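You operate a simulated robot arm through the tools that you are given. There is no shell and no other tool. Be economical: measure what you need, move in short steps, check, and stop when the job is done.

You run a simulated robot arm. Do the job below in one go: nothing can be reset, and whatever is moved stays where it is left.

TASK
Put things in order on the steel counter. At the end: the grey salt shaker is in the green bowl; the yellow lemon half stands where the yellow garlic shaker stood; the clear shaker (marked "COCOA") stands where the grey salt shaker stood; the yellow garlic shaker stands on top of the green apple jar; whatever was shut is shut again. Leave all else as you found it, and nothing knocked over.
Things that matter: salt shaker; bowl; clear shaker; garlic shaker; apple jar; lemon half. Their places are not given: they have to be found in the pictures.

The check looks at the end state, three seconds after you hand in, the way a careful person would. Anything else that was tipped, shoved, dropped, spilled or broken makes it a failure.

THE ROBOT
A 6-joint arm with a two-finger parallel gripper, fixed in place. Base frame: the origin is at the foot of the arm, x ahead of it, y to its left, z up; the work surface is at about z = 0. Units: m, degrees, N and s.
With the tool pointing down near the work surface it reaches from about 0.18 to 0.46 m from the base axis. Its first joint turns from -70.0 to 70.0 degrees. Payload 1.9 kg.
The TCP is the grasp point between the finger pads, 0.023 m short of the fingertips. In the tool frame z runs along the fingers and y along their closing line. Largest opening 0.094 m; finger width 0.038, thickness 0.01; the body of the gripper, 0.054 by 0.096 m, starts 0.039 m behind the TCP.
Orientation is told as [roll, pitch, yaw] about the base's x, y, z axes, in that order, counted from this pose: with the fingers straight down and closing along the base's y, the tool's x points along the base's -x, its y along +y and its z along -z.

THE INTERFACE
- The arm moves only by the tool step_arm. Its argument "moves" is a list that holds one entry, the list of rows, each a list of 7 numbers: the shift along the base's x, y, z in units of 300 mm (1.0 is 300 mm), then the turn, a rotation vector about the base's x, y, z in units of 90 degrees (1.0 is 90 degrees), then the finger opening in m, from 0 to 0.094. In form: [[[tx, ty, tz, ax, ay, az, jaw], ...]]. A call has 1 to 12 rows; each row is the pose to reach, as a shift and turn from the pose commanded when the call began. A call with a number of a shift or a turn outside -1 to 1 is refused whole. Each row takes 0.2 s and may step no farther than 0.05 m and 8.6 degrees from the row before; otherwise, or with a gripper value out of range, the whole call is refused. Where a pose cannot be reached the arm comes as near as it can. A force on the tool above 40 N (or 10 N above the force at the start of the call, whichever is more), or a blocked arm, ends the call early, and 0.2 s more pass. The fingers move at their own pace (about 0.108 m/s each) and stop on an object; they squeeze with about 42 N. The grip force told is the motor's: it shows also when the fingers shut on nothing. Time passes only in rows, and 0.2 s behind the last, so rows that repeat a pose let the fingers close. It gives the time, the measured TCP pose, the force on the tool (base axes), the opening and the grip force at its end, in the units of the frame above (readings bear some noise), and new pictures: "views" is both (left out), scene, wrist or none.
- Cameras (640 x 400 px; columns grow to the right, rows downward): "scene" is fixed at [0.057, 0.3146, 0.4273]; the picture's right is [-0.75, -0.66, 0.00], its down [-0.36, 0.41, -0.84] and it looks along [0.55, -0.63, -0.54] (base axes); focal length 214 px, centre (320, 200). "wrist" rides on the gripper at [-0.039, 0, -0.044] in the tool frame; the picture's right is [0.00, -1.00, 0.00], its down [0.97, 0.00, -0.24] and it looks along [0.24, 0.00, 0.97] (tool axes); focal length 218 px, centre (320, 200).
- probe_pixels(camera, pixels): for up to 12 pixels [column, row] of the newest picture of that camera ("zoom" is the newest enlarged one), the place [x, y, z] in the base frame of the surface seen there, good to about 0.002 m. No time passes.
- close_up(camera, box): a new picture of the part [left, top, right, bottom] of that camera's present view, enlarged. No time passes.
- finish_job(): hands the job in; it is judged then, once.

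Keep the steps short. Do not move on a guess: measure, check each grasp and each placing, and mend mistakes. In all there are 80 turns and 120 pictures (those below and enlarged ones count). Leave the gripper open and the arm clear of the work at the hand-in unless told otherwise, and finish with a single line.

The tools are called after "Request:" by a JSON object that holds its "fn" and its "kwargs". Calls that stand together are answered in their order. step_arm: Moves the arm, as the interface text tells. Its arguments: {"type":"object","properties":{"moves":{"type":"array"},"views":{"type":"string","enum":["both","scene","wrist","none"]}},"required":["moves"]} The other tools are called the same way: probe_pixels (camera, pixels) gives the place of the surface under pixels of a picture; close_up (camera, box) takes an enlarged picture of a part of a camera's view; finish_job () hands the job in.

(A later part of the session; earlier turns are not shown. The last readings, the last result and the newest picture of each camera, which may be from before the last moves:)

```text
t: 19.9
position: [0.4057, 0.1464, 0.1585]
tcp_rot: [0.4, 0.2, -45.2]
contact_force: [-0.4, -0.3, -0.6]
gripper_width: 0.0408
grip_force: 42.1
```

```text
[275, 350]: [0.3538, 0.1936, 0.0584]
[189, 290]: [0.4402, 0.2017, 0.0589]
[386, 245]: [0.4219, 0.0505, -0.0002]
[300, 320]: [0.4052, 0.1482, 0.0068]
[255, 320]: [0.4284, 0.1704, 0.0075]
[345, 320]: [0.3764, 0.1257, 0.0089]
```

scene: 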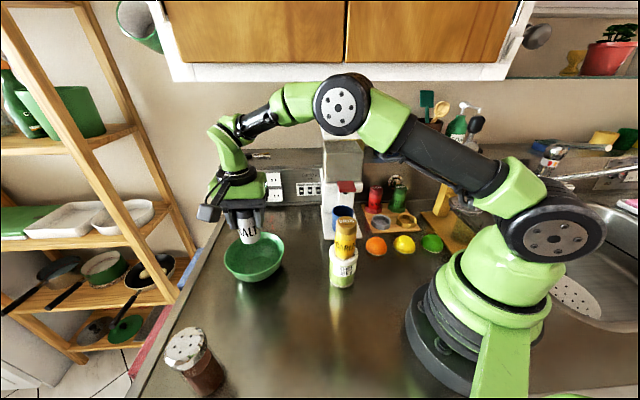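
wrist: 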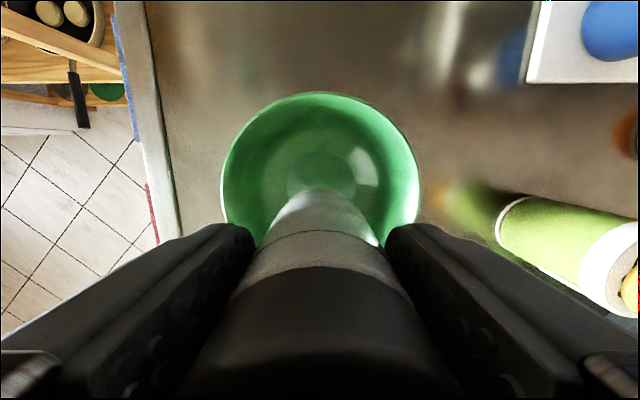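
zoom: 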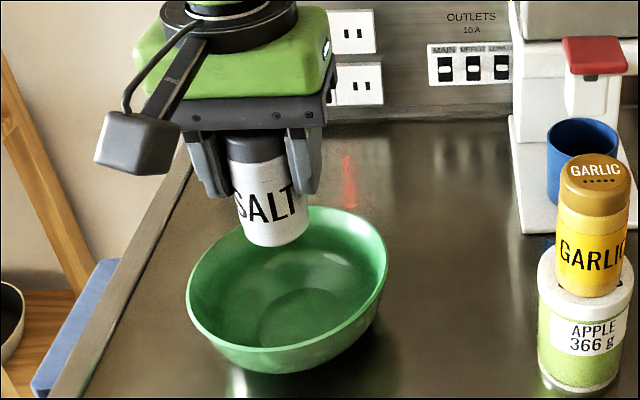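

Bowl centre ≈ (0.4045,0.1485), floor z 0.007. I'll lower salt to just above the floor.

Request:
{"fn": "step_arm", "kwargs": {"moves": [[[-0.005, 0.006, -0.1, 0, 0, 0, 0.03], [-0.005, 0.006, -0.2, 0, 0, 0, 0.03], [-0.005, 0.006, -0.28, 0, 0, 0, 0.03], [-0.005, 0.006, -0.3067, 0, 0, 0, 0.03], [-0.005, 0.006, -0.3133, 0, 0, 0, 0.03], [-0.005, 0.006, -0.3167, 0, 0, 0, 0.03]]], "views": "scene"}}

```text
t: 21.3
position: [0.4034, 0.1474, 0.0641]
tcp_rot: [0.2, 0.2, -45.2]
contact_force: [-0.8, 0.5, -1.6]
gripper_width: 0.0409
grip_force: 42.2
```

scene: 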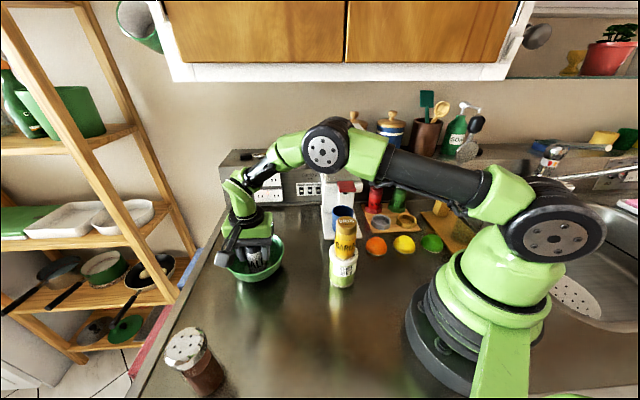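

I'll lower in 1 mm steps for contact.

Request:
{"fn": "step_arm", "kwargs": {"moves": [[[0, 0, -0.0033, 0, 0, 0, 0.03], [0, 0, -0.0067, 0, 0, 0, 0.03], [0, 0, -0.0083, 0, 0, 0, 0.03]]], "views": "none"}}

```text
t: 22.1
position: [0.4039, 0.1474, 0.0628]
tcp_rot: [0.5, 0.2, -45.2]
contact_force: [-3.0, 1.9, 23.1]
gripper_width: 0.0411
grip_force: 42.1
```

Contact at 23 N. I'll ease up slightly, release to 0.06, and rise.

Request:
{"fn": "step_arm", "kwargs": {"moves": [[[0, 0, 0.003, 0, 0, 0, 0.03], [0, 0, 0.003, 0, 0, 0, 0.046], [0, 0, 0.003, 0, 0, 0, 0.06], [0, 0, 0.003, 0, 0, 0, 0.06], [0, 0, 0.12, 0, 0, 0, 0.06], [0, 0, 0.24, 0, 0, 0, 0.06], [0, 0, 0.38, 0, 0, 0, 0.06], [0, 0, 0.53, 0, 0, 0, 0.06]]], "views": "both"}}

Request:
{"fn": "close_up", "kwargs": {"camera": "scene", "box": [200, 190, 328, 290]}}

```text
t: 23.9
position: [0.4003, 0.1474, 0.2221]
tcp_rot: [0.3, 0.2, -45.1]
contact_force: [0.1, 0.2, 0.9]
gripper_width: 0.0598
grip_force: 0.0
```

scene: 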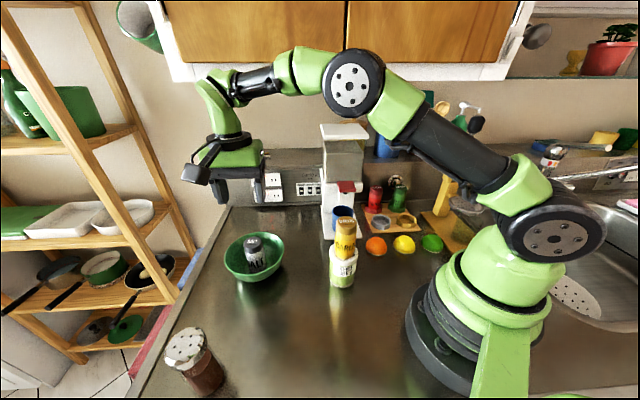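
wrist: 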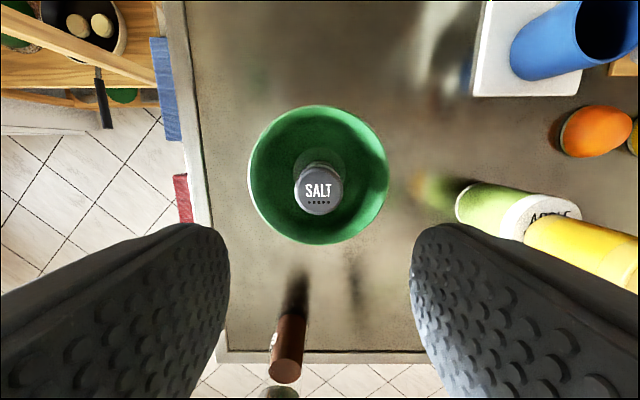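

```text
4.00 times, centred on (264, 240) of scene
```

zoom: 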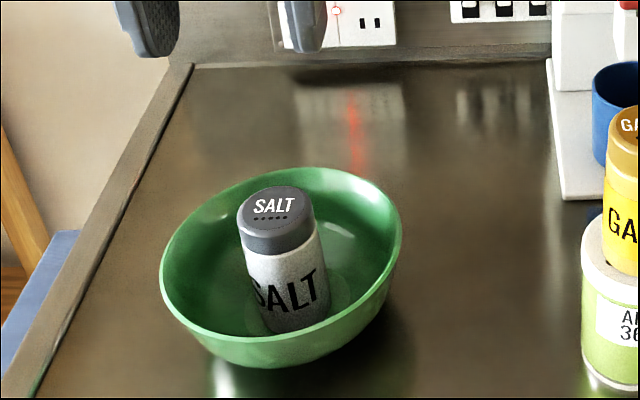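

Salt stands in the bowl. Next is the lemon. Its gaps to the orange and lime are small, so I'll close across them (yaw -135°) and travel high toward the lemon while turning.

Request:
{"fn": "step_arm", "kwargs": {"moves": [[[-0.07, -0.093, 0, 0, 0, -0.091, 0.07], [-0.14, -0.186, 0, 0, 0, -0.182, 0.07], [-0.21, -0.28, 0, 0, 0, -0.273, 0.07], [-0.28, -0.373, 0, 0, 0, -0.364, 0.07], [-0.35, -0.466, 0, 0, 0, -0.455, 0.07], [-0.42, -0.559, 0, 0, 0, -0.546, 0.07], [-0.49, -0.652, 0, 0, 0, -0.637, 0.07], [-0.56, -0.745, 0, 0, 0, -0.728, 0.07], [-0.63, -0.839, 0, 0, 0, -0.818, 0.07], [-0.7, -0.932, 0, 0, 0, -0.909, 0.07], [-0.7707, -1.0, 0, 0, 0, -1.0, 0.07]]], "views": "both"}}

```text
t: 26.3
position: [0.1702, -0.1538, 0.2192]
tcp_rot: [0.3, 0.2, -135.3]
contact_force: [0.5, 0.7, -0.6]
gripper_width: 0.07
grip_force: 0.0
```

scene: 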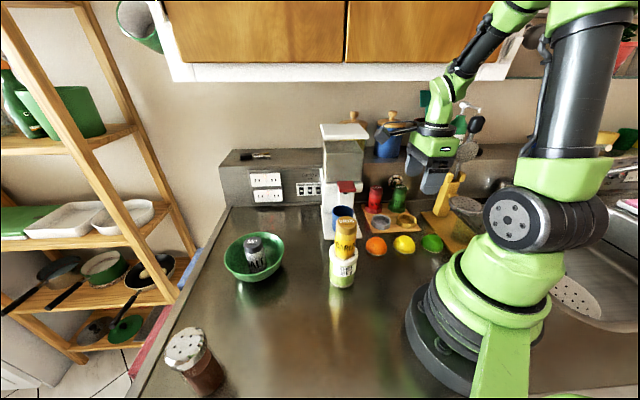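
wrist: 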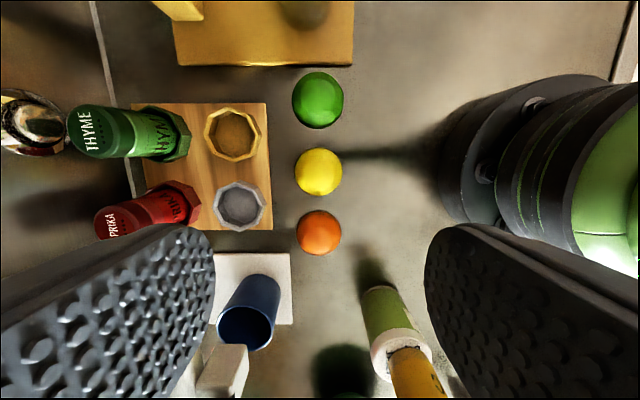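

Yaw -135° reached. I'll zoom on the lemon and probe its centre.

Request:
{"fn": "close_up", "kwargs": {"camera": "wrist", "box": [256, 60, 384, 260]}}

Request:
{"fn": "probe_pixels", "kwargs": {"camera": "wrist", "pixels": [[297, 172], [340, 172], [318, 151], [318, 194], [318, 170], [323, 80], [319, 124], [318, 212], [232, 135], [207, 135], [260, 135], [300, 160]]}}

```text
2.00 times, centred on (320, 160) of wrist
```

zoom: 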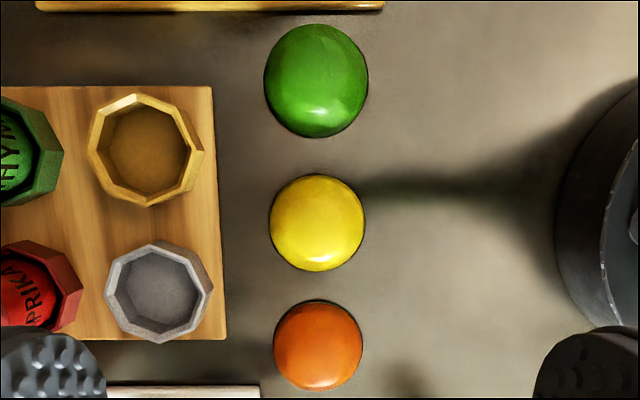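

```text
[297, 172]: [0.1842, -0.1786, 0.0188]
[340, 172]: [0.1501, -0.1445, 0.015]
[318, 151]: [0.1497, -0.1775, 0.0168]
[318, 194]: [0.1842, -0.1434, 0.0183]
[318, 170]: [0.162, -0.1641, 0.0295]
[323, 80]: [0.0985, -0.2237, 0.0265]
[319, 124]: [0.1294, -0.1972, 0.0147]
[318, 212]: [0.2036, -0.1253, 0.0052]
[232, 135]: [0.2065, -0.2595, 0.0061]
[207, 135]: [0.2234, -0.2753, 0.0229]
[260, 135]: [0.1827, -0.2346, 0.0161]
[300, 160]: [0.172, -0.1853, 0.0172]
```

Lemon centre ≈ (0.169,-0.1605), about 48 mm across. I'll descend to z≈0.033 first.

Request:
{"fn": "step_arm", "kwargs": {"moves": [[[-0.005, -0.025, -0.1, 0, 0, 0, 0.07], [-0.005, -0.025, -0.25, 0, 0, 0, 0.07], [-0.005, -0.025, -0.4, 0, 0, 0, 0.07], [-0.005, -0.025, -0.53, 0, 0, 0, 0.07], [-0.005, -0.025, -0.622, 0, 0, 0, 0.07], [-0.005, -0.025, -0.622, 0, 0, 0, 0.07]]], "views": "both"}}

Request:
{"fn": "close_up", "kwargs": {"camera": "scene", "box": [350, 180, 478, 260]}}

```text
t: 27.7
position: [0.1702, -0.1602, 0.0355]
tcp_rot: [0.3, 0.2, -135.2]
contact_force: [-0.2, -0.6, -0.2]
gripper_width: 0.0699
grip_force: 0.2
```

scene: 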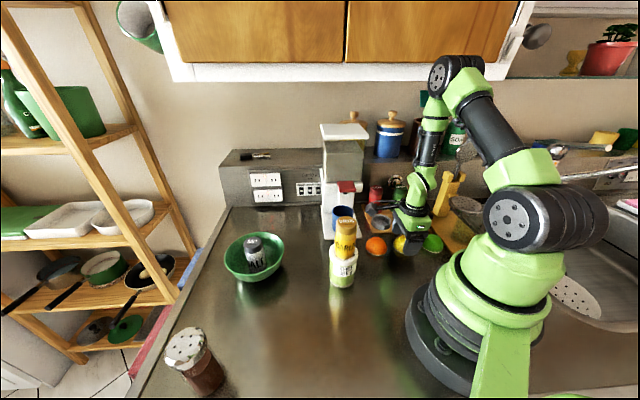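
wrist: 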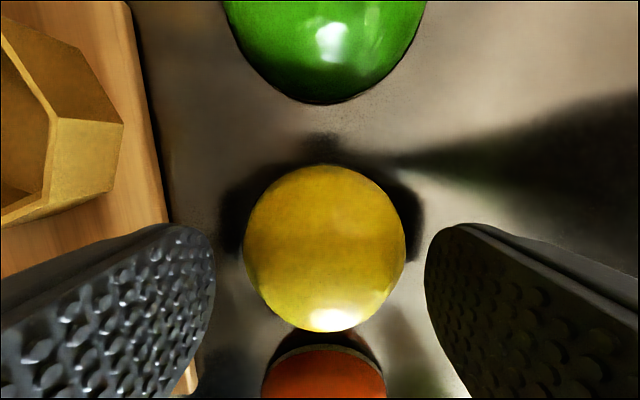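

```text
5.00 times, centred on (414, 220) of scene
```

zoom: 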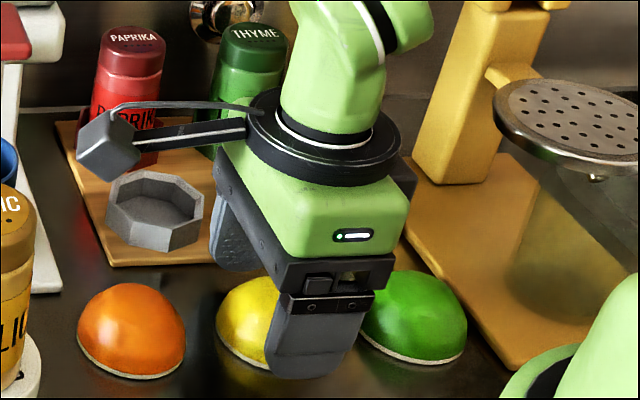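

The lemon is 5 px right of centre. I'll check its centre along u with probes.

Request:
{"fn": "probe_pixels", "kwargs": {"camera": "wrist", "pixels": [[325, 168], [325, 200], [325, 250], [325, 290], [325, 325], [250, 245], [400, 245], [270, 250], [380, 250], [212, 260], [428, 260]]}}

```text
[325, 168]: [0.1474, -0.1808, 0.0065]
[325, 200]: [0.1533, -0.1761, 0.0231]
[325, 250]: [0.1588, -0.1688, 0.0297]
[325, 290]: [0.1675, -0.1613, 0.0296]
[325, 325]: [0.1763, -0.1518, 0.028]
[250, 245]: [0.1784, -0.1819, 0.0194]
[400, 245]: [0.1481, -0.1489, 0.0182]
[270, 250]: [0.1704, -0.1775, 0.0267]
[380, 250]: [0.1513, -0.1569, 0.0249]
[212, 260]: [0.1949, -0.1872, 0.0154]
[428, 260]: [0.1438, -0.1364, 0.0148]
```

The lemon is about 3 mm toward -u of the TCP. I'll correct, lower to z≈0.027, and close.

Request:
{"fn": "step_arm", "kwargs": {"moves": [[[-0.009, -0.0043, -0.012, 0, 0, 0, 0.07], [-0.009, -0.0043, -0.024, 0, 0, 0, 0.07], [-0.009, -0.0043, -0.024, 0, 0, 0, 0.055], [-0.009, -0.0043, -0.024, 0, 0, 0, 0.036], [-0.009, -0.0043, -0.024, 0, 0, 0, 0.036], [-0.009, -0.0043, -0.024, 0, 0, 0, 0.036]]], "views": "wrist"}}

```text
t: 29.1
position: [0.1681, -0.1615, 0.0271]
tcp_rot: [0.3, 0.3, -135.1]
contact_force: [-0.1, 0.7, 0.2]
gripper_width: 0.056
grip_force: 41.8
```

wrist: 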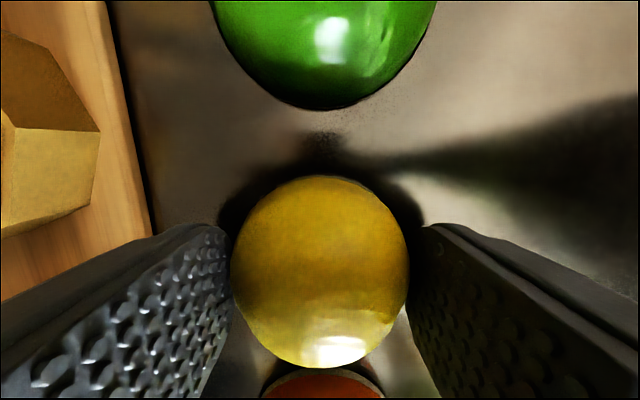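

Gripped at 0.056 (its cut face is wider than the dome looked). I'll lift 3 cm and check.

Request:
{"fn": "step_arm", "kwargs": {"moves": [[[0, 0, 0.03, 0, 0, 0, 0.036], [0, 0, 0.1, 0, 0, 0, 0.036], [0, 0, 0.2, 0, 0, 0, 0.036], [0, 0, 0.35, 0, 0, 0, 0.036]]], "views": "both"}}

Request:
{"fn": "close_up", "kwargs": {"camera": "scene", "box": [350, 170, 478, 260]}}

```text
t: 30.1
position: [0.1684, -0.1625, 0.1319]
tcp_rot: [0.2, 0.2, -135.1]
contact_force: [0.2, -0.3, -0.5]
gripper_width: 0.0558
grip_force: 41.4
```

scene: 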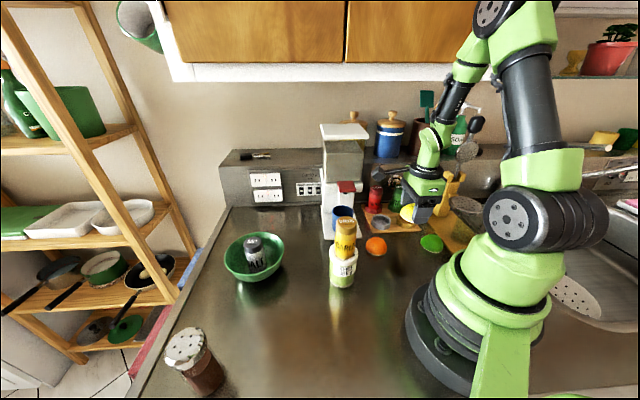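
wrist: 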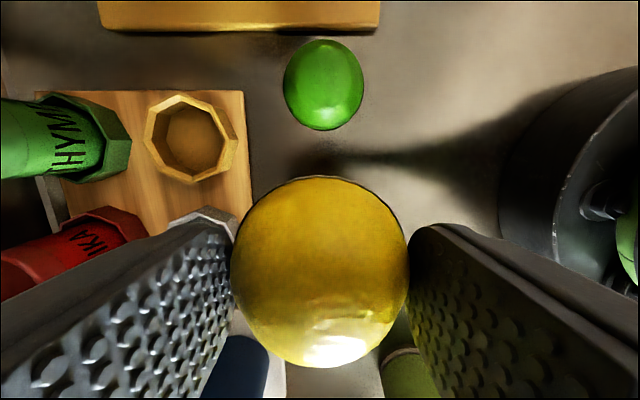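

```text
4.44 times, centred on (414, 215) of scene
```

zoom: 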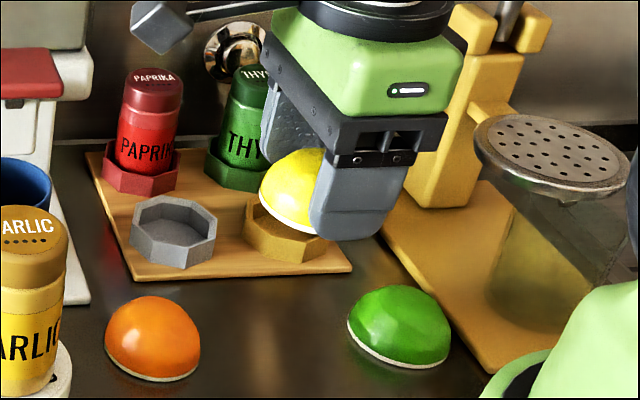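

Lemon is held level. I'll turn back to yaw -45° in place (clear here), ready to move over the socket.

Request:
{"fn": "step_arm", "kwargs": {"moves": [[[0, 0, 0, 0, 0, 0.091, 0.036], [0, 0, 0, 0, 0, 0.182, 0.036], [0, 0, 0, 0, 0, 0.273, 0.036], [0, 0, 0, 0, 0, 0.364, 0.036], [0, 0, 0, 0, 0, 0.455, 0.036], [0, 0, 0, 0, 0, 0.546, 0.036], [0, 0, 0, 0, 0, 0.637, 0.036], [0, 0, 0, 0, 0, 0.728, 0.036], [0, 0, 0, 0, 0, 0.818, 0.036], [0, 0, 0, 0, 0, 0.909, 0.036], [0, 0, 0, 0, 0, 1.0, 0.036], [0, 0, 0, 0, 0, 1.0, 0.036]]], "views": "wrist"}}

```text
t: 32.7
position: [0.169, -0.1618, 0.1315]
tcp_rot: [0.3, 0.2, -45.1]
contact_force: [0.2, 0.2, 0.2]
gripper_width: 0.0553
grip_force: 41.6
```

wrist: 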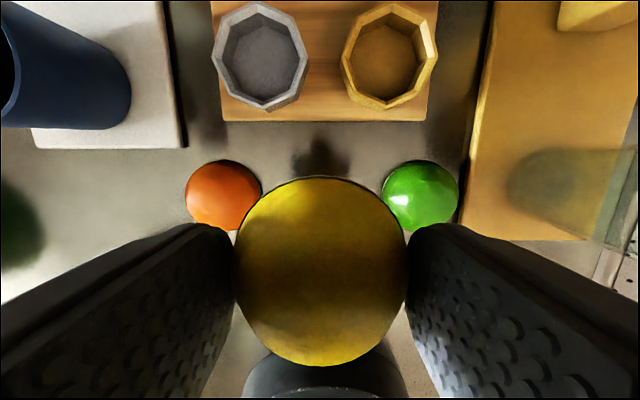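

Good view of both empty sockets. I'll probe their rims for exact centres.

Request:
{"fn": "probe_pixels", "kwargs": {"camera": "wrist", "pixels": [[345, 62], [433, 52], [388, 106], [390, 4], [353, 20], [424, 94], [352, 94], [426, 18], [217, 50], [304, 60], [262, 106], [258, 5]]}}

```text
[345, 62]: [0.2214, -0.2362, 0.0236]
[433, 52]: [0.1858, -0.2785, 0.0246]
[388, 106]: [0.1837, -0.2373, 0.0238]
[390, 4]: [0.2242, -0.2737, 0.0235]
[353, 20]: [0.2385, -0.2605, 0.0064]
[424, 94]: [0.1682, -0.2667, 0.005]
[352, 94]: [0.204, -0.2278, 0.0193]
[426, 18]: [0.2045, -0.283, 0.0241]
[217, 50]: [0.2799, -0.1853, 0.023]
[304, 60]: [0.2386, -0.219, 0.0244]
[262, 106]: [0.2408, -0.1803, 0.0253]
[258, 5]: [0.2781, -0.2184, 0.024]
```

Garlic socket centre: (0.203,-0.2566). I'll move over it and lower to about 6 mm above the rim.

Request:
{"fn": "step_arm", "kwargs": {"moves": [[[0.038, -0.105, 0, 0, 0, 0, 0.036], [0.076, -0.21, 0, 0, 0, 0, 0.036], [0.1147, -0.3153, 0, 0, 0, 0, 0.036], [0.1147, -0.3153, -0.1, 0, 0, 0, 0.036], [0.1147, -0.3153, -0.2, 0, 0, 0, 0.036], [0.1147, -0.3153, -0.245, 0, 0, 0, 0.036], [0.1147, -0.3153, -0.245, 0, 0, 0, 0.036]]], "views": "both"}}

Request:
{"fn": "close_up", "kwargs": {"camera": "scene", "box": [350, 160, 478, 240]}}

```text
t: 34.3
position: [0.2022, -0.2551, 0.0564]
tcp_rot: [0.3, 0.2, -45.2]
contact_force: [0.5, -0.4, -0.5]
gripper_width: 0.055
grip_force: 41.6
```

scene: 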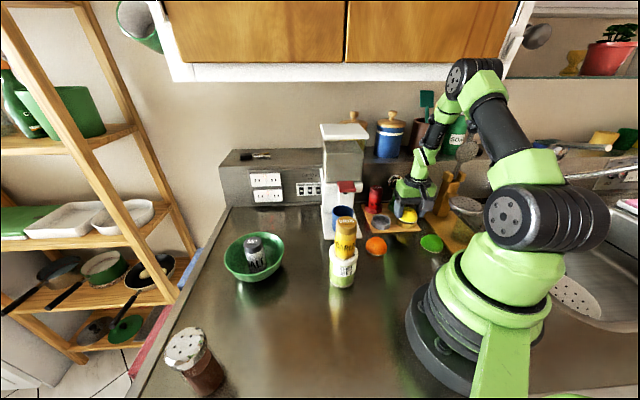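
wrist: 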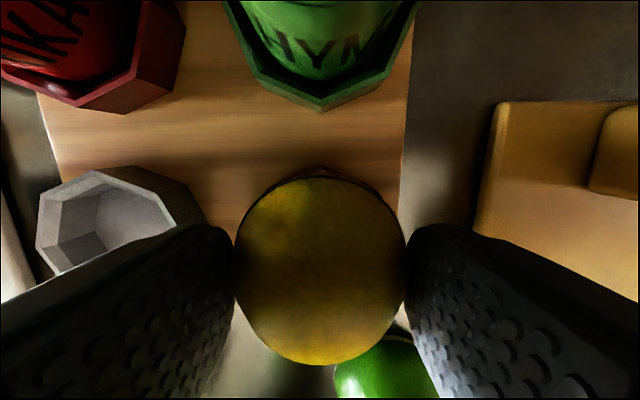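

```text
5.00 times, centred on (414, 200) of scene
```

zoom: 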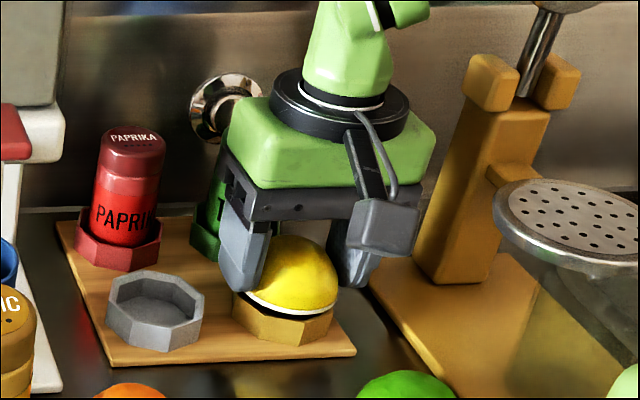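

Centred over the socket. I'll lower in 1 mm steps until contact.

Request:
{"fn": "step_arm", "kwargs": {"moves": [[[0, 0, -0.005, 0, 0, 0, 0.036], [0, 0, -0.01, 0, 0, 0, 0.036], [0, 0, -0.0133, 0, 0, 0, 0.036]]], "views": "none"}}

```text
t: 35.1
position: [0.2015, -0.2558, 0.0524]
tcp_rot: [0.3, 0.2, -45.2]
contact_force: [-0.2, 0.2, -0.9]
gripper_width: 0.0552
grip_force: 42.4
```

Request:
{"fn": "step_arm", "kwargs": {"moves": [[[0, 0, -0.0033, 0, 0, 0, 0.036], [0, 0, -0.0067, 0, 0, 0, 0.036]]], "views": "none"}}

```text
t: 35.7
position: [0.2026, -0.2566, 0.0521]
tcp_rot: [0.3, 0.2, -45.1]
contact_force: [-1.8, 3.1, 11.9]
gripper_width: 0.0551
grip_force: 42.2
```

Contact (12 N). I'll release to 0.072 and rise straight up.

Request:
{"fn": "step_arm", "kwargs": {"moves": [[[0, 0, 0.001, 0, 0, 0, 0.058], [0, 0, 0.001, 0, 0, 0, 0.07], [0, 0, 0.001, 0, 0, 0, 0.07], [0, 0, 0.08, 0, 0, 0, 0.07], [0, 0, 0.18, 0, 0, 0, 0.07], [0, 0, 0.28, 0, 0, 0, 0.07]]], "views": "both"}}

Request:
{"fn": "close_up", "kwargs": {"camera": "scene", "box": [350, 160, 478, 240]}}

```text
t: 37.1
position: [0.2036, -0.2548, 0.1362]
tcp_rot: [0.3, 0.3, -45.0]
contact_force: [0.4, -0.4, -0.2]
gripper_width: 0.0701
grip_force: 0.1
```

scene: 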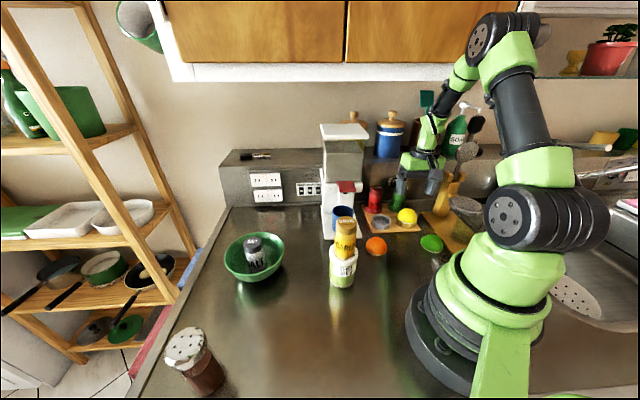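
wrist: 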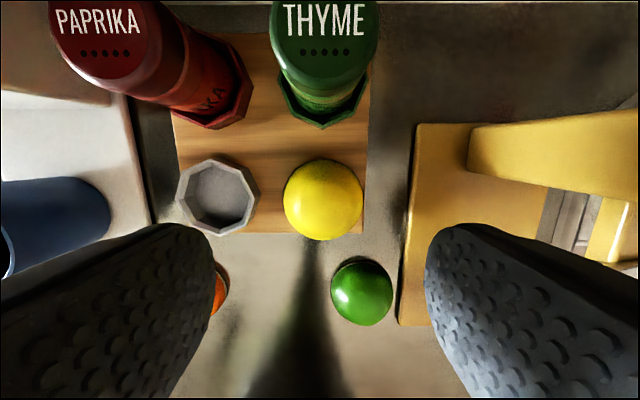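

```text
5.00 times, centred on (414, 200) of scene
```

zoom: 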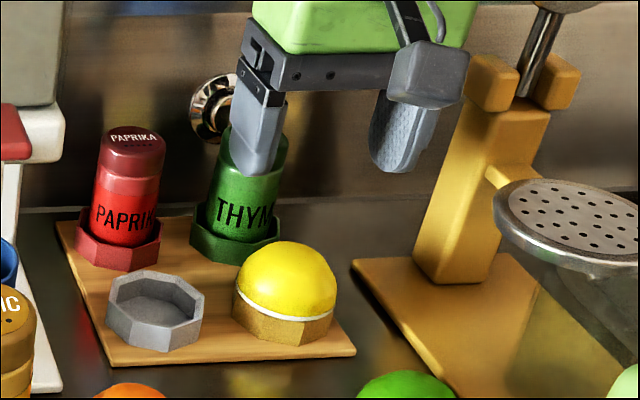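

The lemon sits level on the socket. Now the cocoa shaker at bottom left: I'll measure it.

Request:
{"fn": "close_up", "kwargs": {"camera": "scene", "box": [140, 310, 268, 400]}}

Request:
{"fn": "probe_pixels", "kwargs": {"camera": "scene", "pixels": [[167, 346], [204, 341], [184, 330], [182, 362], [186, 346], [205, 375], [215, 370], [223, 378], [195, 378], [210, 355], [226, 385], [205, 392]]}}

```text
4.44 times, centred on (204, 355) of scene
```

zoom: 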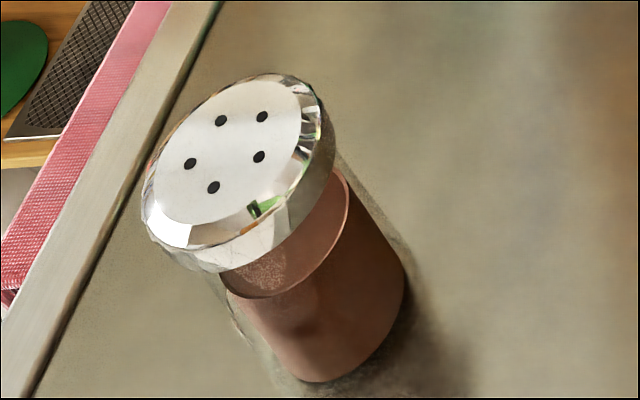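

```text
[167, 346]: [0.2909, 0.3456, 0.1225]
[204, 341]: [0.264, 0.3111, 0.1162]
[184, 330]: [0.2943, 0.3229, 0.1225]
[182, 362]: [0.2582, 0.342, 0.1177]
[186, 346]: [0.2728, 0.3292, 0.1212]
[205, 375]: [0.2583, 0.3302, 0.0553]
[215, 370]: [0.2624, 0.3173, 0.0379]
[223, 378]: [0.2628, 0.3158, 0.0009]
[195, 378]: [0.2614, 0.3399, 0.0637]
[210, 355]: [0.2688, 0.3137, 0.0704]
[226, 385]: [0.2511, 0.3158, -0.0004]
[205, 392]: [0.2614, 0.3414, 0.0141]
```

It's a glass shaker with holes in its cap, so it must stay upright. Centre ≈ (0.275,0.33). I'll retreat, raise, and swing over, turning to yaw 0.

Request:
{"fn": "step_arm", "kwargs": {"moves": [[[-0.088, 0.088, 0, 0, 0, 0, 0.07], [-0.177, 0.177, 0.05, 0, 0, 0, 0.07], [-0.177, 0.177, 0.2, 0, 0, 0.05, 0.07], [-0.177, 0.177, 0.35, 0, 0, 0.1, 0.07], [-0.14, 0.31, 0.38, 0, 0, 0.15, 0.07], [-0.1, 0.45, 0.38, 0, 0, 0.2, 0.07], [-0.055, 0.59, 0.38, 0, 0, 0.25, 0.07], [-0.01, 0.73, 0.38, 0, 0, 0.3, 0.07], [0.06, 0.87, 0.38, 0, 0, 0.37, 0.07], [0.12, 1.0, 0.38, 0, 0, 0.44, 0.07], [0.12, 1.0, 0.38, 0, 0, 0.5, 0.07]]], "views": "none"}}

```text
t: 39.5
position: [0.239, 0.0411, 0.2493]
tcp_rot: [0.3, 0.2, -0.1]
contact_force: [0.7, 0.2, -0.2]
gripper_width: 0.0696
grip_force: 0.1
```

Request:
{"fn": "step_arm", "kwargs": {"moves": [[[0.02, 0.155, 0, 0, 0, 0, 0.07], [0.04, 0.31, 0, 0, 0, 0, 0.07], [0.06, 0.47, 0, 0, 0, 0, 0.07], [0.08, 0.63, 0, 0, 0, 0, 0.07], [0.1, 0.79, 0, 0, 0, 0, 0.07], [0.12, 0.95, 0, 0, 0, 0, 0.07], [0.12, 0.95, 0, 0, 0, 0, 0.07]]], "views": "both"}}

```text
t: 41.1
position: [0.2748, 0.3302, 0.2492]
tcp_rot: [0.2, 0.3, -0.1]
contact_force: [0.7, -0.1, 0.4]
gripper_width: 0.0699
grip_force: 0.1
```

scene: 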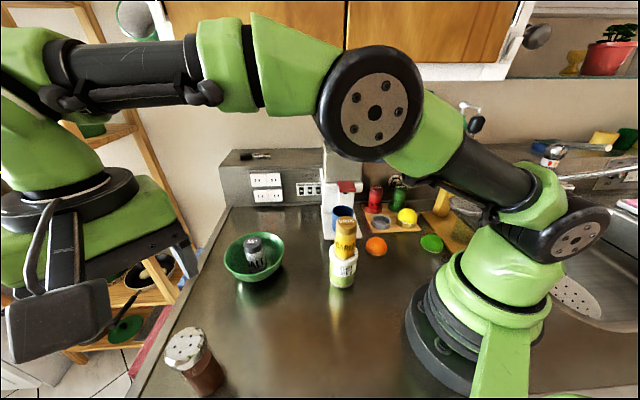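
wrist: 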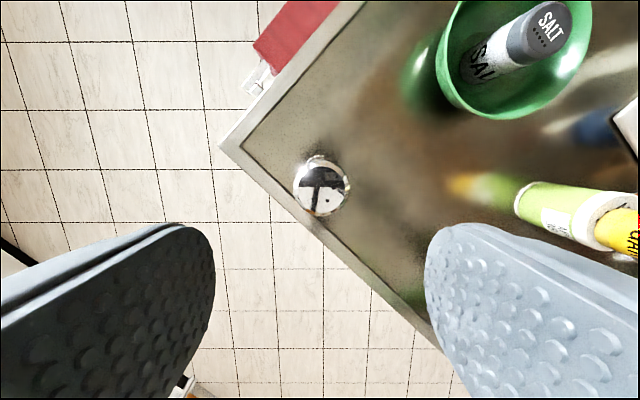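

The shaker cap appears at (320,186). I'll probe it.

Request:
{"fn": "close_up", "kwargs": {"camera": "wrist", "box": [280, 145, 360, 225]}}

Request:
{"fn": "probe_pixels", "kwargs": {"camera": "wrist", "pixels": [[295, 187], [347, 187], [321, 160], [321, 214], [321, 187], [303, 168], [340, 168], [303, 205], [339, 206]]}}

```text
5.00 times, centred on (320, 185) of wrist
```

zoom: 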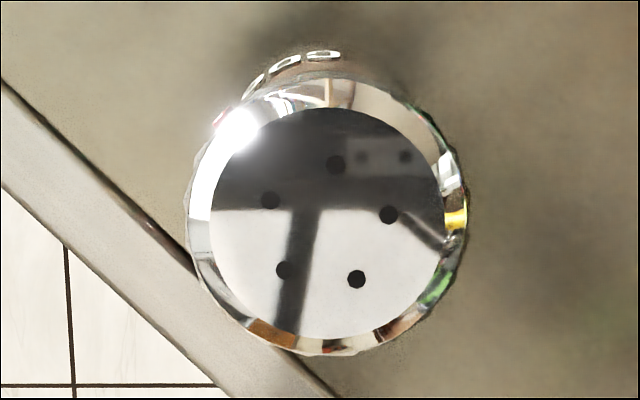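

```text
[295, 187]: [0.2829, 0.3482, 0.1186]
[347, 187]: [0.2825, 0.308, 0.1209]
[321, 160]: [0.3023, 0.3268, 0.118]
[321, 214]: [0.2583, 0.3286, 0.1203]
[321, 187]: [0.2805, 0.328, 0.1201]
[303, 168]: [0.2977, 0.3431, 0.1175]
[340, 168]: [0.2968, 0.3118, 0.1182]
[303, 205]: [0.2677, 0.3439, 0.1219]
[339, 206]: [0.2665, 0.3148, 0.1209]
```

The "COCOA" letters show at the cap edge. Centre ≈ (0.2798,0.3282), cap about 44 mm, top at z≈0.121. I'll lower to z≈0.15 and recheck.

Request:
{"fn": "step_arm", "kwargs": {"moves": [[[0.008, 0, -0.11, 0, 0, 0, 0.07], [0.016, -0.001, -0.22, 0, 0, 0, 0.07], [0.016, -0.001, -0.33, 0, 0, 0, 0.07], [0.016, -0.001, -0.33, 0, 0, 0, 0.07]]], "views": "wrist"}}

Request:
{"fn": "probe_pixels", "kwargs": {"camera": "wrist", "pixels": [[320, 270], [290, 270], [350, 270], [320, 240], [320, 210], [320, 310]]}}

```text
t: 42.1
position: [0.2792, 0.3283, 0.1507]
tcp_rot: [0.3, 0.2, -0.1]
contact_force: [0.0, 0.1, 0.1]
gripper_width: 0.0699
grip_force: 0.0
```

wrist: 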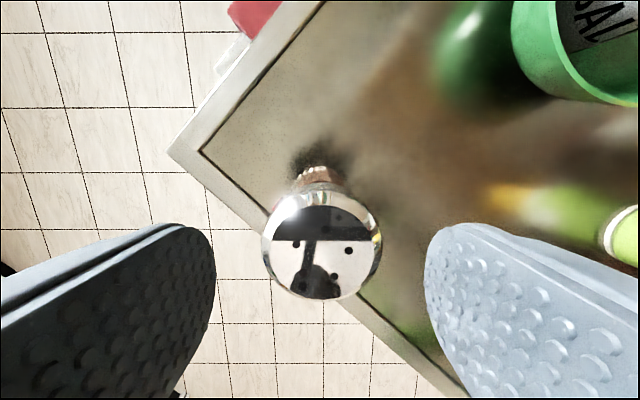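

```text
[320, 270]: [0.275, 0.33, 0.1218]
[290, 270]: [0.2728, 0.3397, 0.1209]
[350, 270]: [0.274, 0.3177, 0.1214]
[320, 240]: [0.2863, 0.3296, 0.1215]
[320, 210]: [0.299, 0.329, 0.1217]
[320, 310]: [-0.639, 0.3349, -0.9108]
```

The hole pattern's centroid gives a centre of ≈ (0.281,0.3285), so it's aligned. The cap top at 0.1215 limits me to TCP z≥0.083. I'll descend to 0.0865 and close.

Request:
{"fn": "step_arm", "kwargs": {"moves": [[[0.005, 0, -0.08, 0, 0, 0, 0.07], [0.005, 0, -0.16, 0, 0, 0, 0.07], [0.005, 0, -0.2133, 0, 0, 0, 0.07], [0.005, 0, -0.2133, 0, 0, 0, 0.06], [0.005, 0, -0.2133, 0, 0, 0, 0.035], [0.005, 0, -0.2133, 0, 0, 0, 0.035], [0.005, 0, -0.2133, 0, 0, 0, 0.035]]], "views": "both"}}

Request:
{"fn": "close_up", "kwargs": {"camera": "scene", "box": [120, 240, 300, 400]}}

```text
t: 43.7
position: [0.2793, 0.3266, 0.086]
tcp_rot: [0.3, 0.2, 0.0]
contact_force: [0.9, 0.7, 0.8]
gripper_width: 0.0456
grip_force: 42.6
```

scene: 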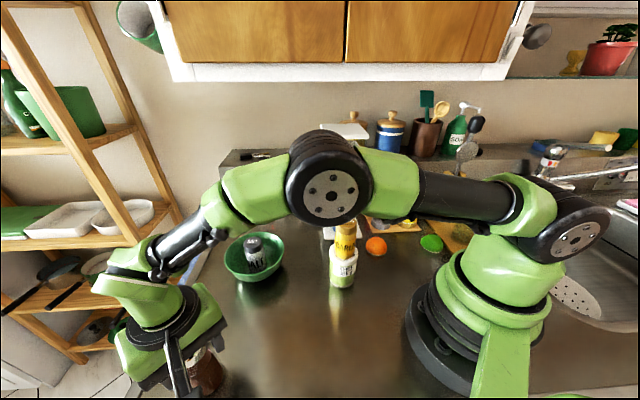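
wrist: 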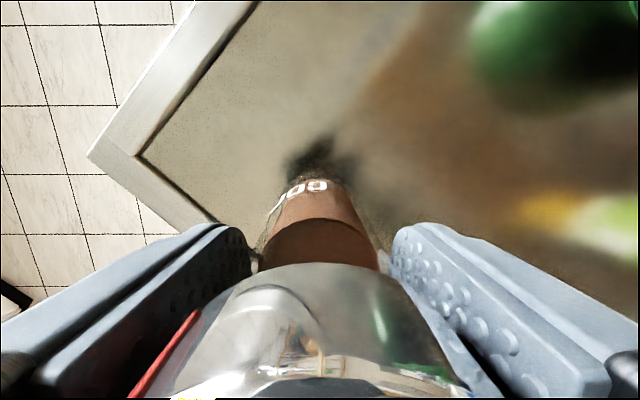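

```text
2.50 times, centred on (210, 320) of scene
```

zoom: 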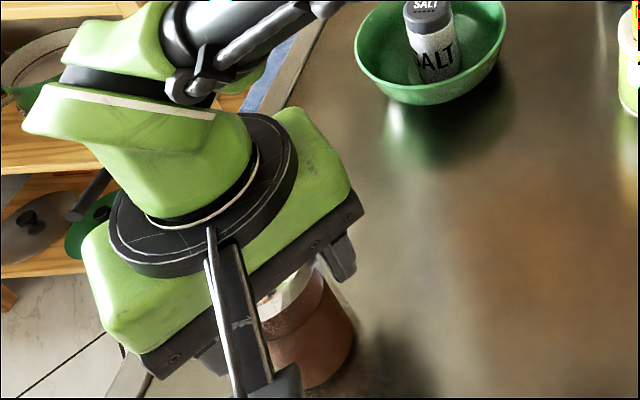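

Gripped at 0.0456 (cap). I'll lift gently straight up and check.

Request:
{"fn": "step_arm", "kwargs": {"moves": [[[0, 0, 0.02, 0, 0, 0, 0.035], [0, 0, 0.07, 0, 0, 0, 0.035], [0, 0, 0.14, 0, 0, 0, 0.035], [0, 0, 0.22, 0, 0, 0, 0.035], [0, 0, 0.32, 0, 0, 0, 0.035], [0, 0, 0.42, 0, 0, 0, 0.035], [0, 0, 0.52, 0, 0, 0, 0.035], [0, 0, 0.62, 0, 0, 0, 0.035], [0, 0, 0.68, 0, 0, 0, 0.035]]], "views": "both"}}

Request:
{"fn": "close_up", "kwargs": {"camera": "scene", "box": [0, 200, 240, 400]}}

```text
t: 45.7
position: [0.2768, 0.3294, 0.2806]
tcp_rot: [0.3, 0.2, -0.1]
contact_force: [0.9, 1.0, -0.9]
gripper_width: 0.0461
grip_force: 42.2
out of reach, approached as far as the arm can: row 9
```

scene: 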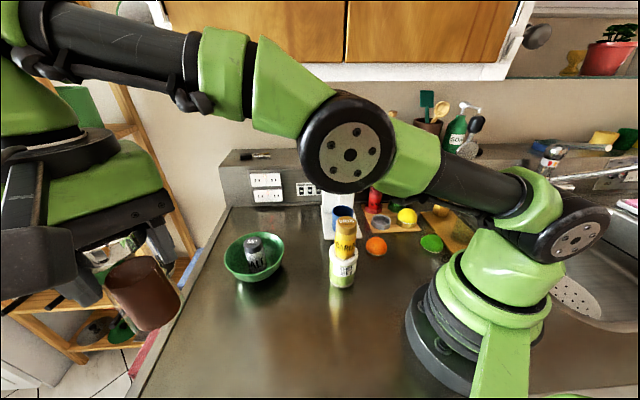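
wrist: 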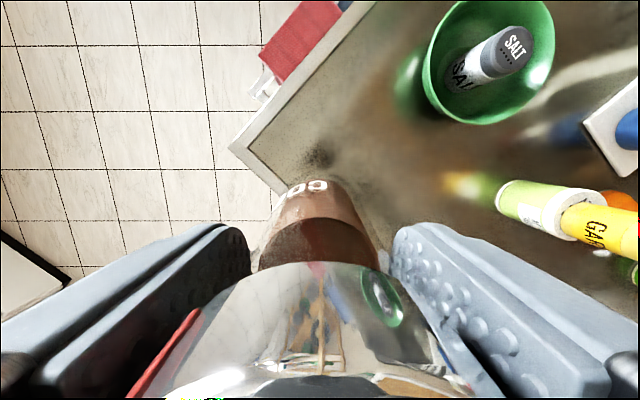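

```text
2.00 times, centred on (120, 300) of scene
```

zoom: 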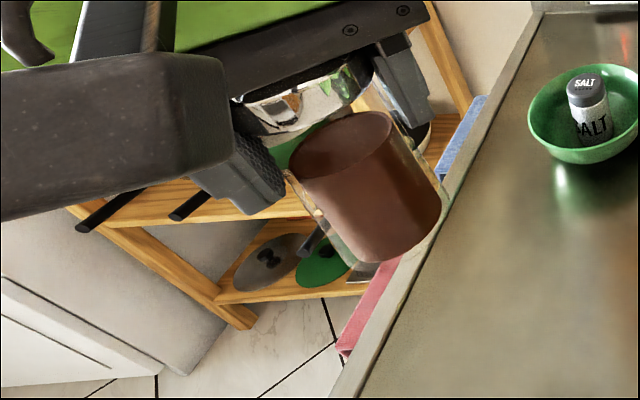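

Held upright. The limit of reach is near, so I'll come inward at about z 0.27, passing between the bowl and the jar stack.

Request:
{"fn": "step_arm", "kwargs": {"moves": [[[0, -0.02, -0.03, 0, 0, 0, 0.035], [0.03, -0.14, -0.04, 0, 0, 0, 0.035], [0.06, -0.27, -0.04, 0, 0, 0, 0.035], [0.09, -0.4, -0.04, 0, 0, 0, 0.035], [0.12, -0.53, -0.04, 0, 0, 0, 0.035], [0.15, -0.66, -0.04, 0, 0, 0, 0.035], [0.177, -0.797, -0.04, 0, 0, 0, 0.035], [0.177, -0.797, -0.04, 0, 0, 0, 0.035]]], "views": "scene"}}

Request:
{"fn": "close_up", "kwargs": {"camera": "scene", "box": [220, 90, 380, 290]}}

```text
t: 47.5
position: [0.3291, 0.0888, 0.2717]
tcp_rot: [0.3, 0.2, -0.1]
contact_force: [-0.3, 0.2, -1.1]
gripper_width: 0.0454
grip_force: 41.8
```

scene: 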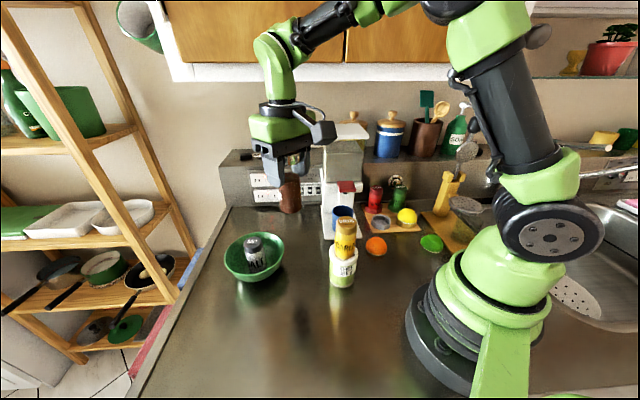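

```text
2.00 times, centred on (300, 190) of scene
```

zoom: 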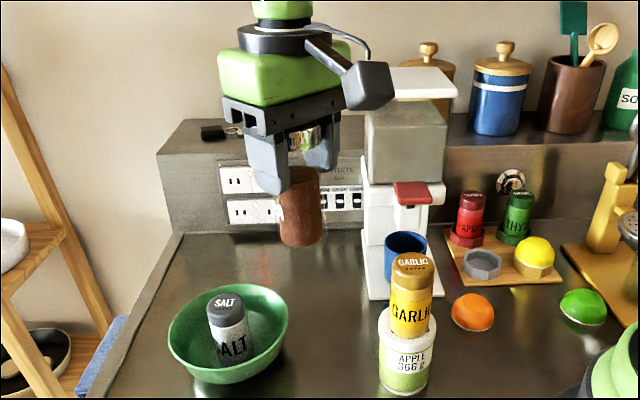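

Good. Now a curved path around the stack to the front of the tray, turning to yaw -45°.

Request:
{"fn": "step_arm", "kwargs": {"moves": [[[-0.045, -0.11, 0, 0, 0, -0.07, 0.035], [-0.09, -0.22, 0, 0, 0, -0.14, 0.035], [-0.133, -0.333, 0, 0, 0, -0.21, 0.035], [-0.22, -0.43, 0, 0, 0, -0.28, 0.035], [-0.31, -0.53, 0, 0, 0, -0.36, 0.035], [-0.4, -0.63, 0, 0, 0, -0.43, 0.035], [-0.483, -0.72, 0, 0, 0, -0.5, 0.035], [-0.483, -0.72, 0, 0, 0, -0.5, 0.035]]], "views": "both"}}

Request:
{"fn": "close_up", "kwargs": {"camera": "scene", "box": [340, 100, 500, 260]}}

```text
t: 49.3
position: [0.1846, -0.126, 0.2678]
tcp_rot: [0.3, 0.3, -45.2]
contact_force: [-0.4, -0.7, -1.1]
gripper_width: 0.0453
grip_force: 42.4
```

scene: 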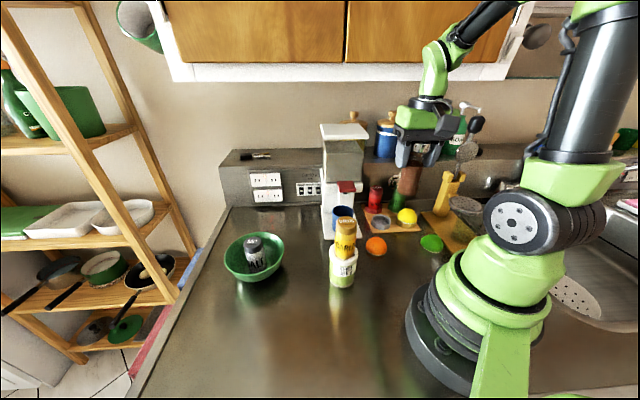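
wrist: 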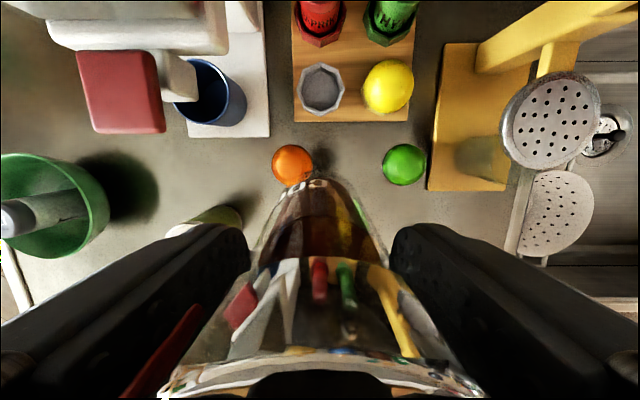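

```text
2.50 times, centred on (420, 180) of scene
```

zoom: 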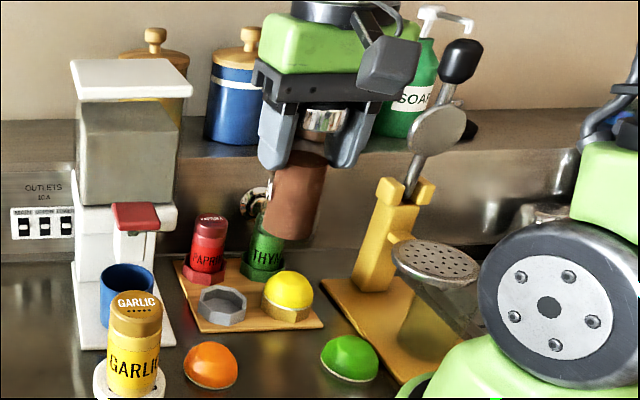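

Next: lower to z≈0.145 here, then move in over the salt socket (0.258,-0.201).

Request:
{"fn": "step_arm", "kwargs": {"moves": [[[0, 0, -0.13, 0, 0, 0, 0.035], [0, 0, -0.27, 0, 0, 0, 0.035], [0, 0, -0.41, 0, 0, 0, 0.035], [0.082, -0.083, -0.41, 0, 0, 0, 0.035], [0.164, -0.165, -0.41, 0, 0, 0, 0.035], [0.2457, -0.2477, -0.41, 0, 0, 0, 0.035], [0.2457, -0.2477, -0.41, 0, 0, 0, 0.035]]], "views": "both"}}

Request:
{"fn": "close_up", "kwargs": {"camera": "scene", "box": [340, 160, 452, 230]}}

Request:
{"fn": "close_up", "kwargs": {"camera": "wrist", "box": [230, 110, 420, 230]}}

```text
t: 50.9
position: [0.26, -0.2032, 0.1459]
tcp_rot: [0.3, 0.3, -45.2]
contact_force: [-0.2, 0.1, -0.9]
gripper_width: 0.0456
grip_force: 42.0
```

scene: 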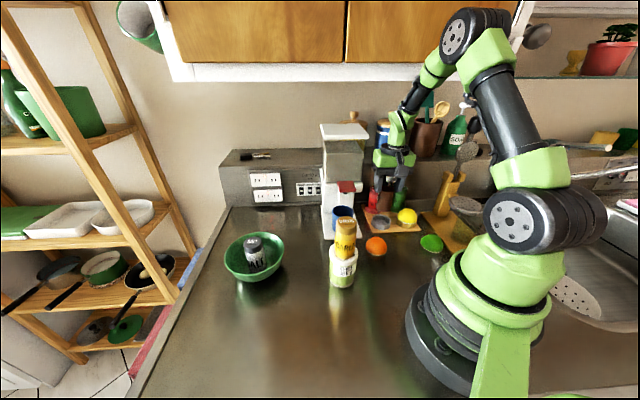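
wrist: 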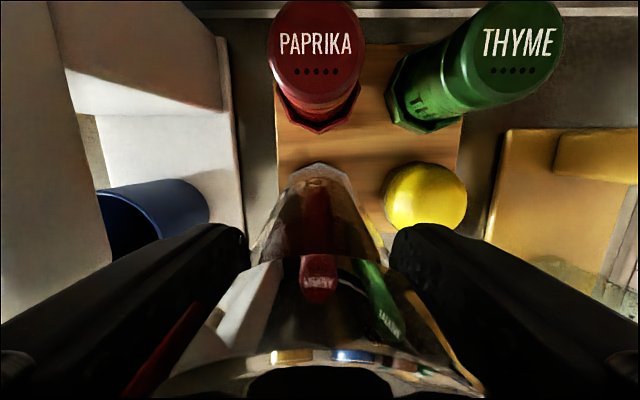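

```text
5.71 times, centred on (396, 195) of scene
```

zoom: 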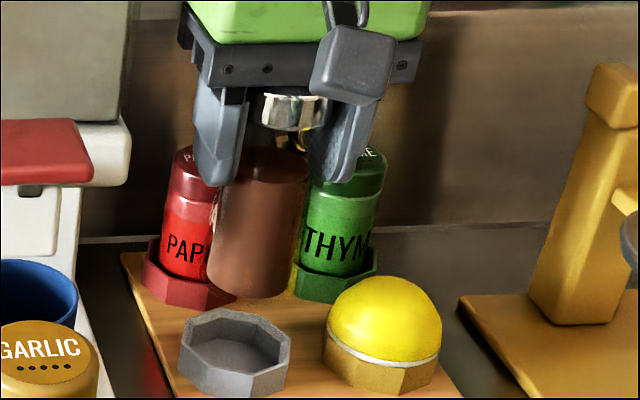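

```text
3.33 times, centred on (325, 170) of wrist
```

zoom: 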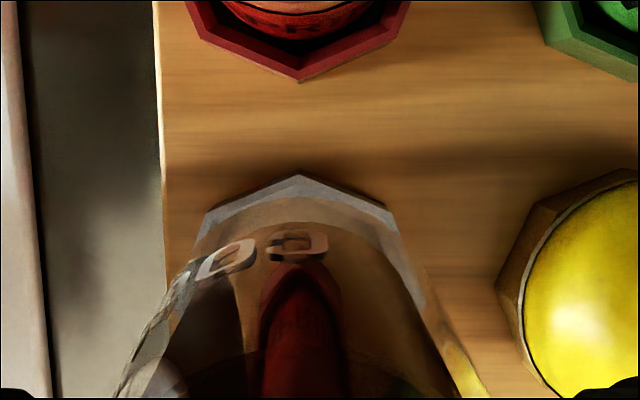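

Aligned in u. Before lowering I want the glass's base width against the socket's inner width.

Request:
{"fn": "close_up", "kwargs": {"camera": "scene", "box": [366, 185, 406, 233]}}

Request:
{"fn": "probe_pixels", "kwargs": {"camera": "scene", "pixels": [[377.5, 205], [378, 200], [393, 204], [392, 200], [385, 211], [380, 209], [390, 211], [385, 205]]}}

```text
8.33 times, centred on (386, 209) of scene
```

zoom: 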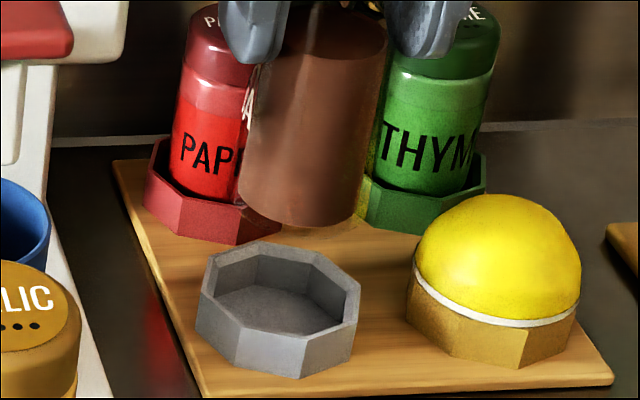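

```text
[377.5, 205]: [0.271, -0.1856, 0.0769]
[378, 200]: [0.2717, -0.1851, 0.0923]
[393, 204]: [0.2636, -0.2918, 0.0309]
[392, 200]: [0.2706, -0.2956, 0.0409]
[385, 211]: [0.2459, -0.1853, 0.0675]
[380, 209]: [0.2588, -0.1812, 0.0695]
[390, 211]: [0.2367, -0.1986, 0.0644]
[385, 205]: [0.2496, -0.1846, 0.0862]
```

Hard to tell whether it fits, so I'll lower to about 4 mm above the rim height and then feel for contact.

Request:
{"fn": "step_arm", "kwargs": {"moves": [[[0.001, 0.001, -0.04, 0, 0, 0, 0.035], [0.001, 0.001, -0.08, 0, 0, 0, 0.035], [0.001, 0.001, -0.105, 0, 0, 0, 0.035], [0.001, 0.001, -0.105, 0, 0, 0, 0.035]]], "views": "both"}}

Request:
{"fn": "close_up", "kwargs": {"camera": "scene", "box": [366, 185, 406, 233]}}

Request:
{"fn": "close_up", "kwargs": {"camera": "wrist", "box": [230, 110, 420, 230]}}

```text
t: 51.9
position: [0.2609, -0.2031, 0.1148]
tcp_rot: [0.3, 0.2, -45.2]
contact_force: [-0.5, 0.4, -1.9]
gripper_width: 0.0457
grip_force: 42.4
```

scene: 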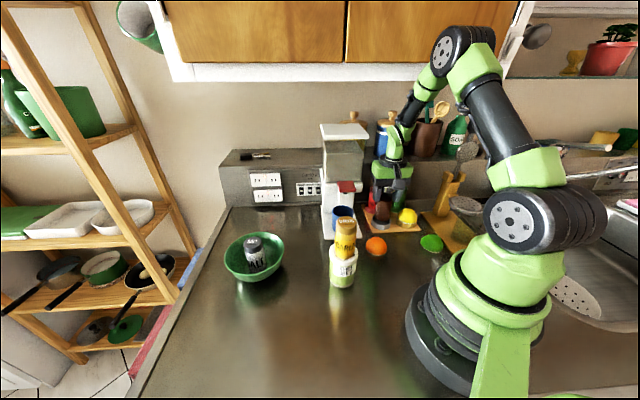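
wrist: 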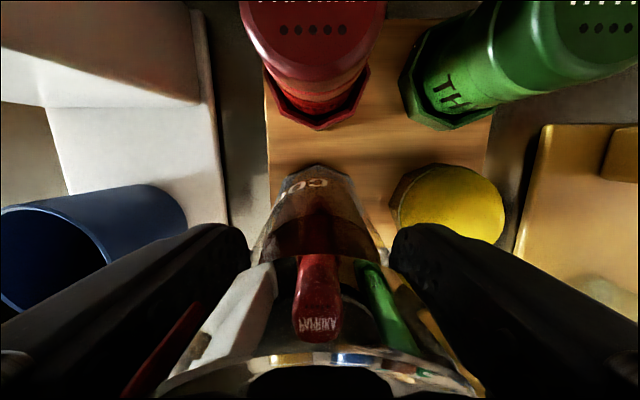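

```text
8.33 times, centred on (386, 209) of scene
```

zoom: 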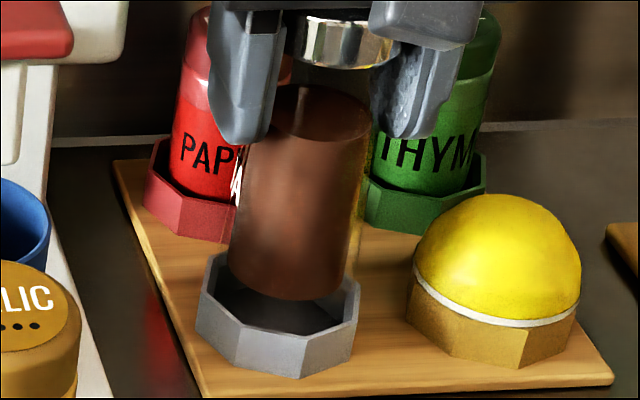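

```text
3.33 times, centred on (325, 170) of wrist
```

zoom: 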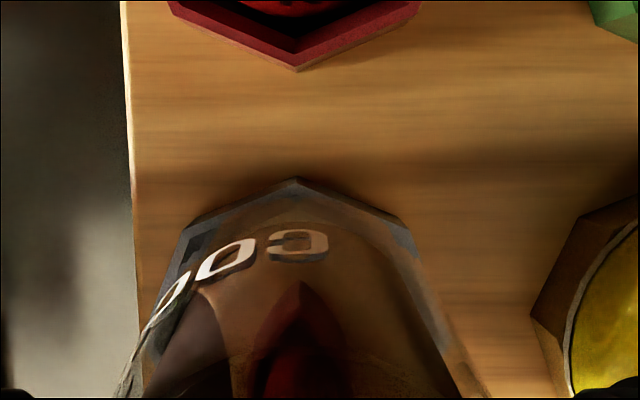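

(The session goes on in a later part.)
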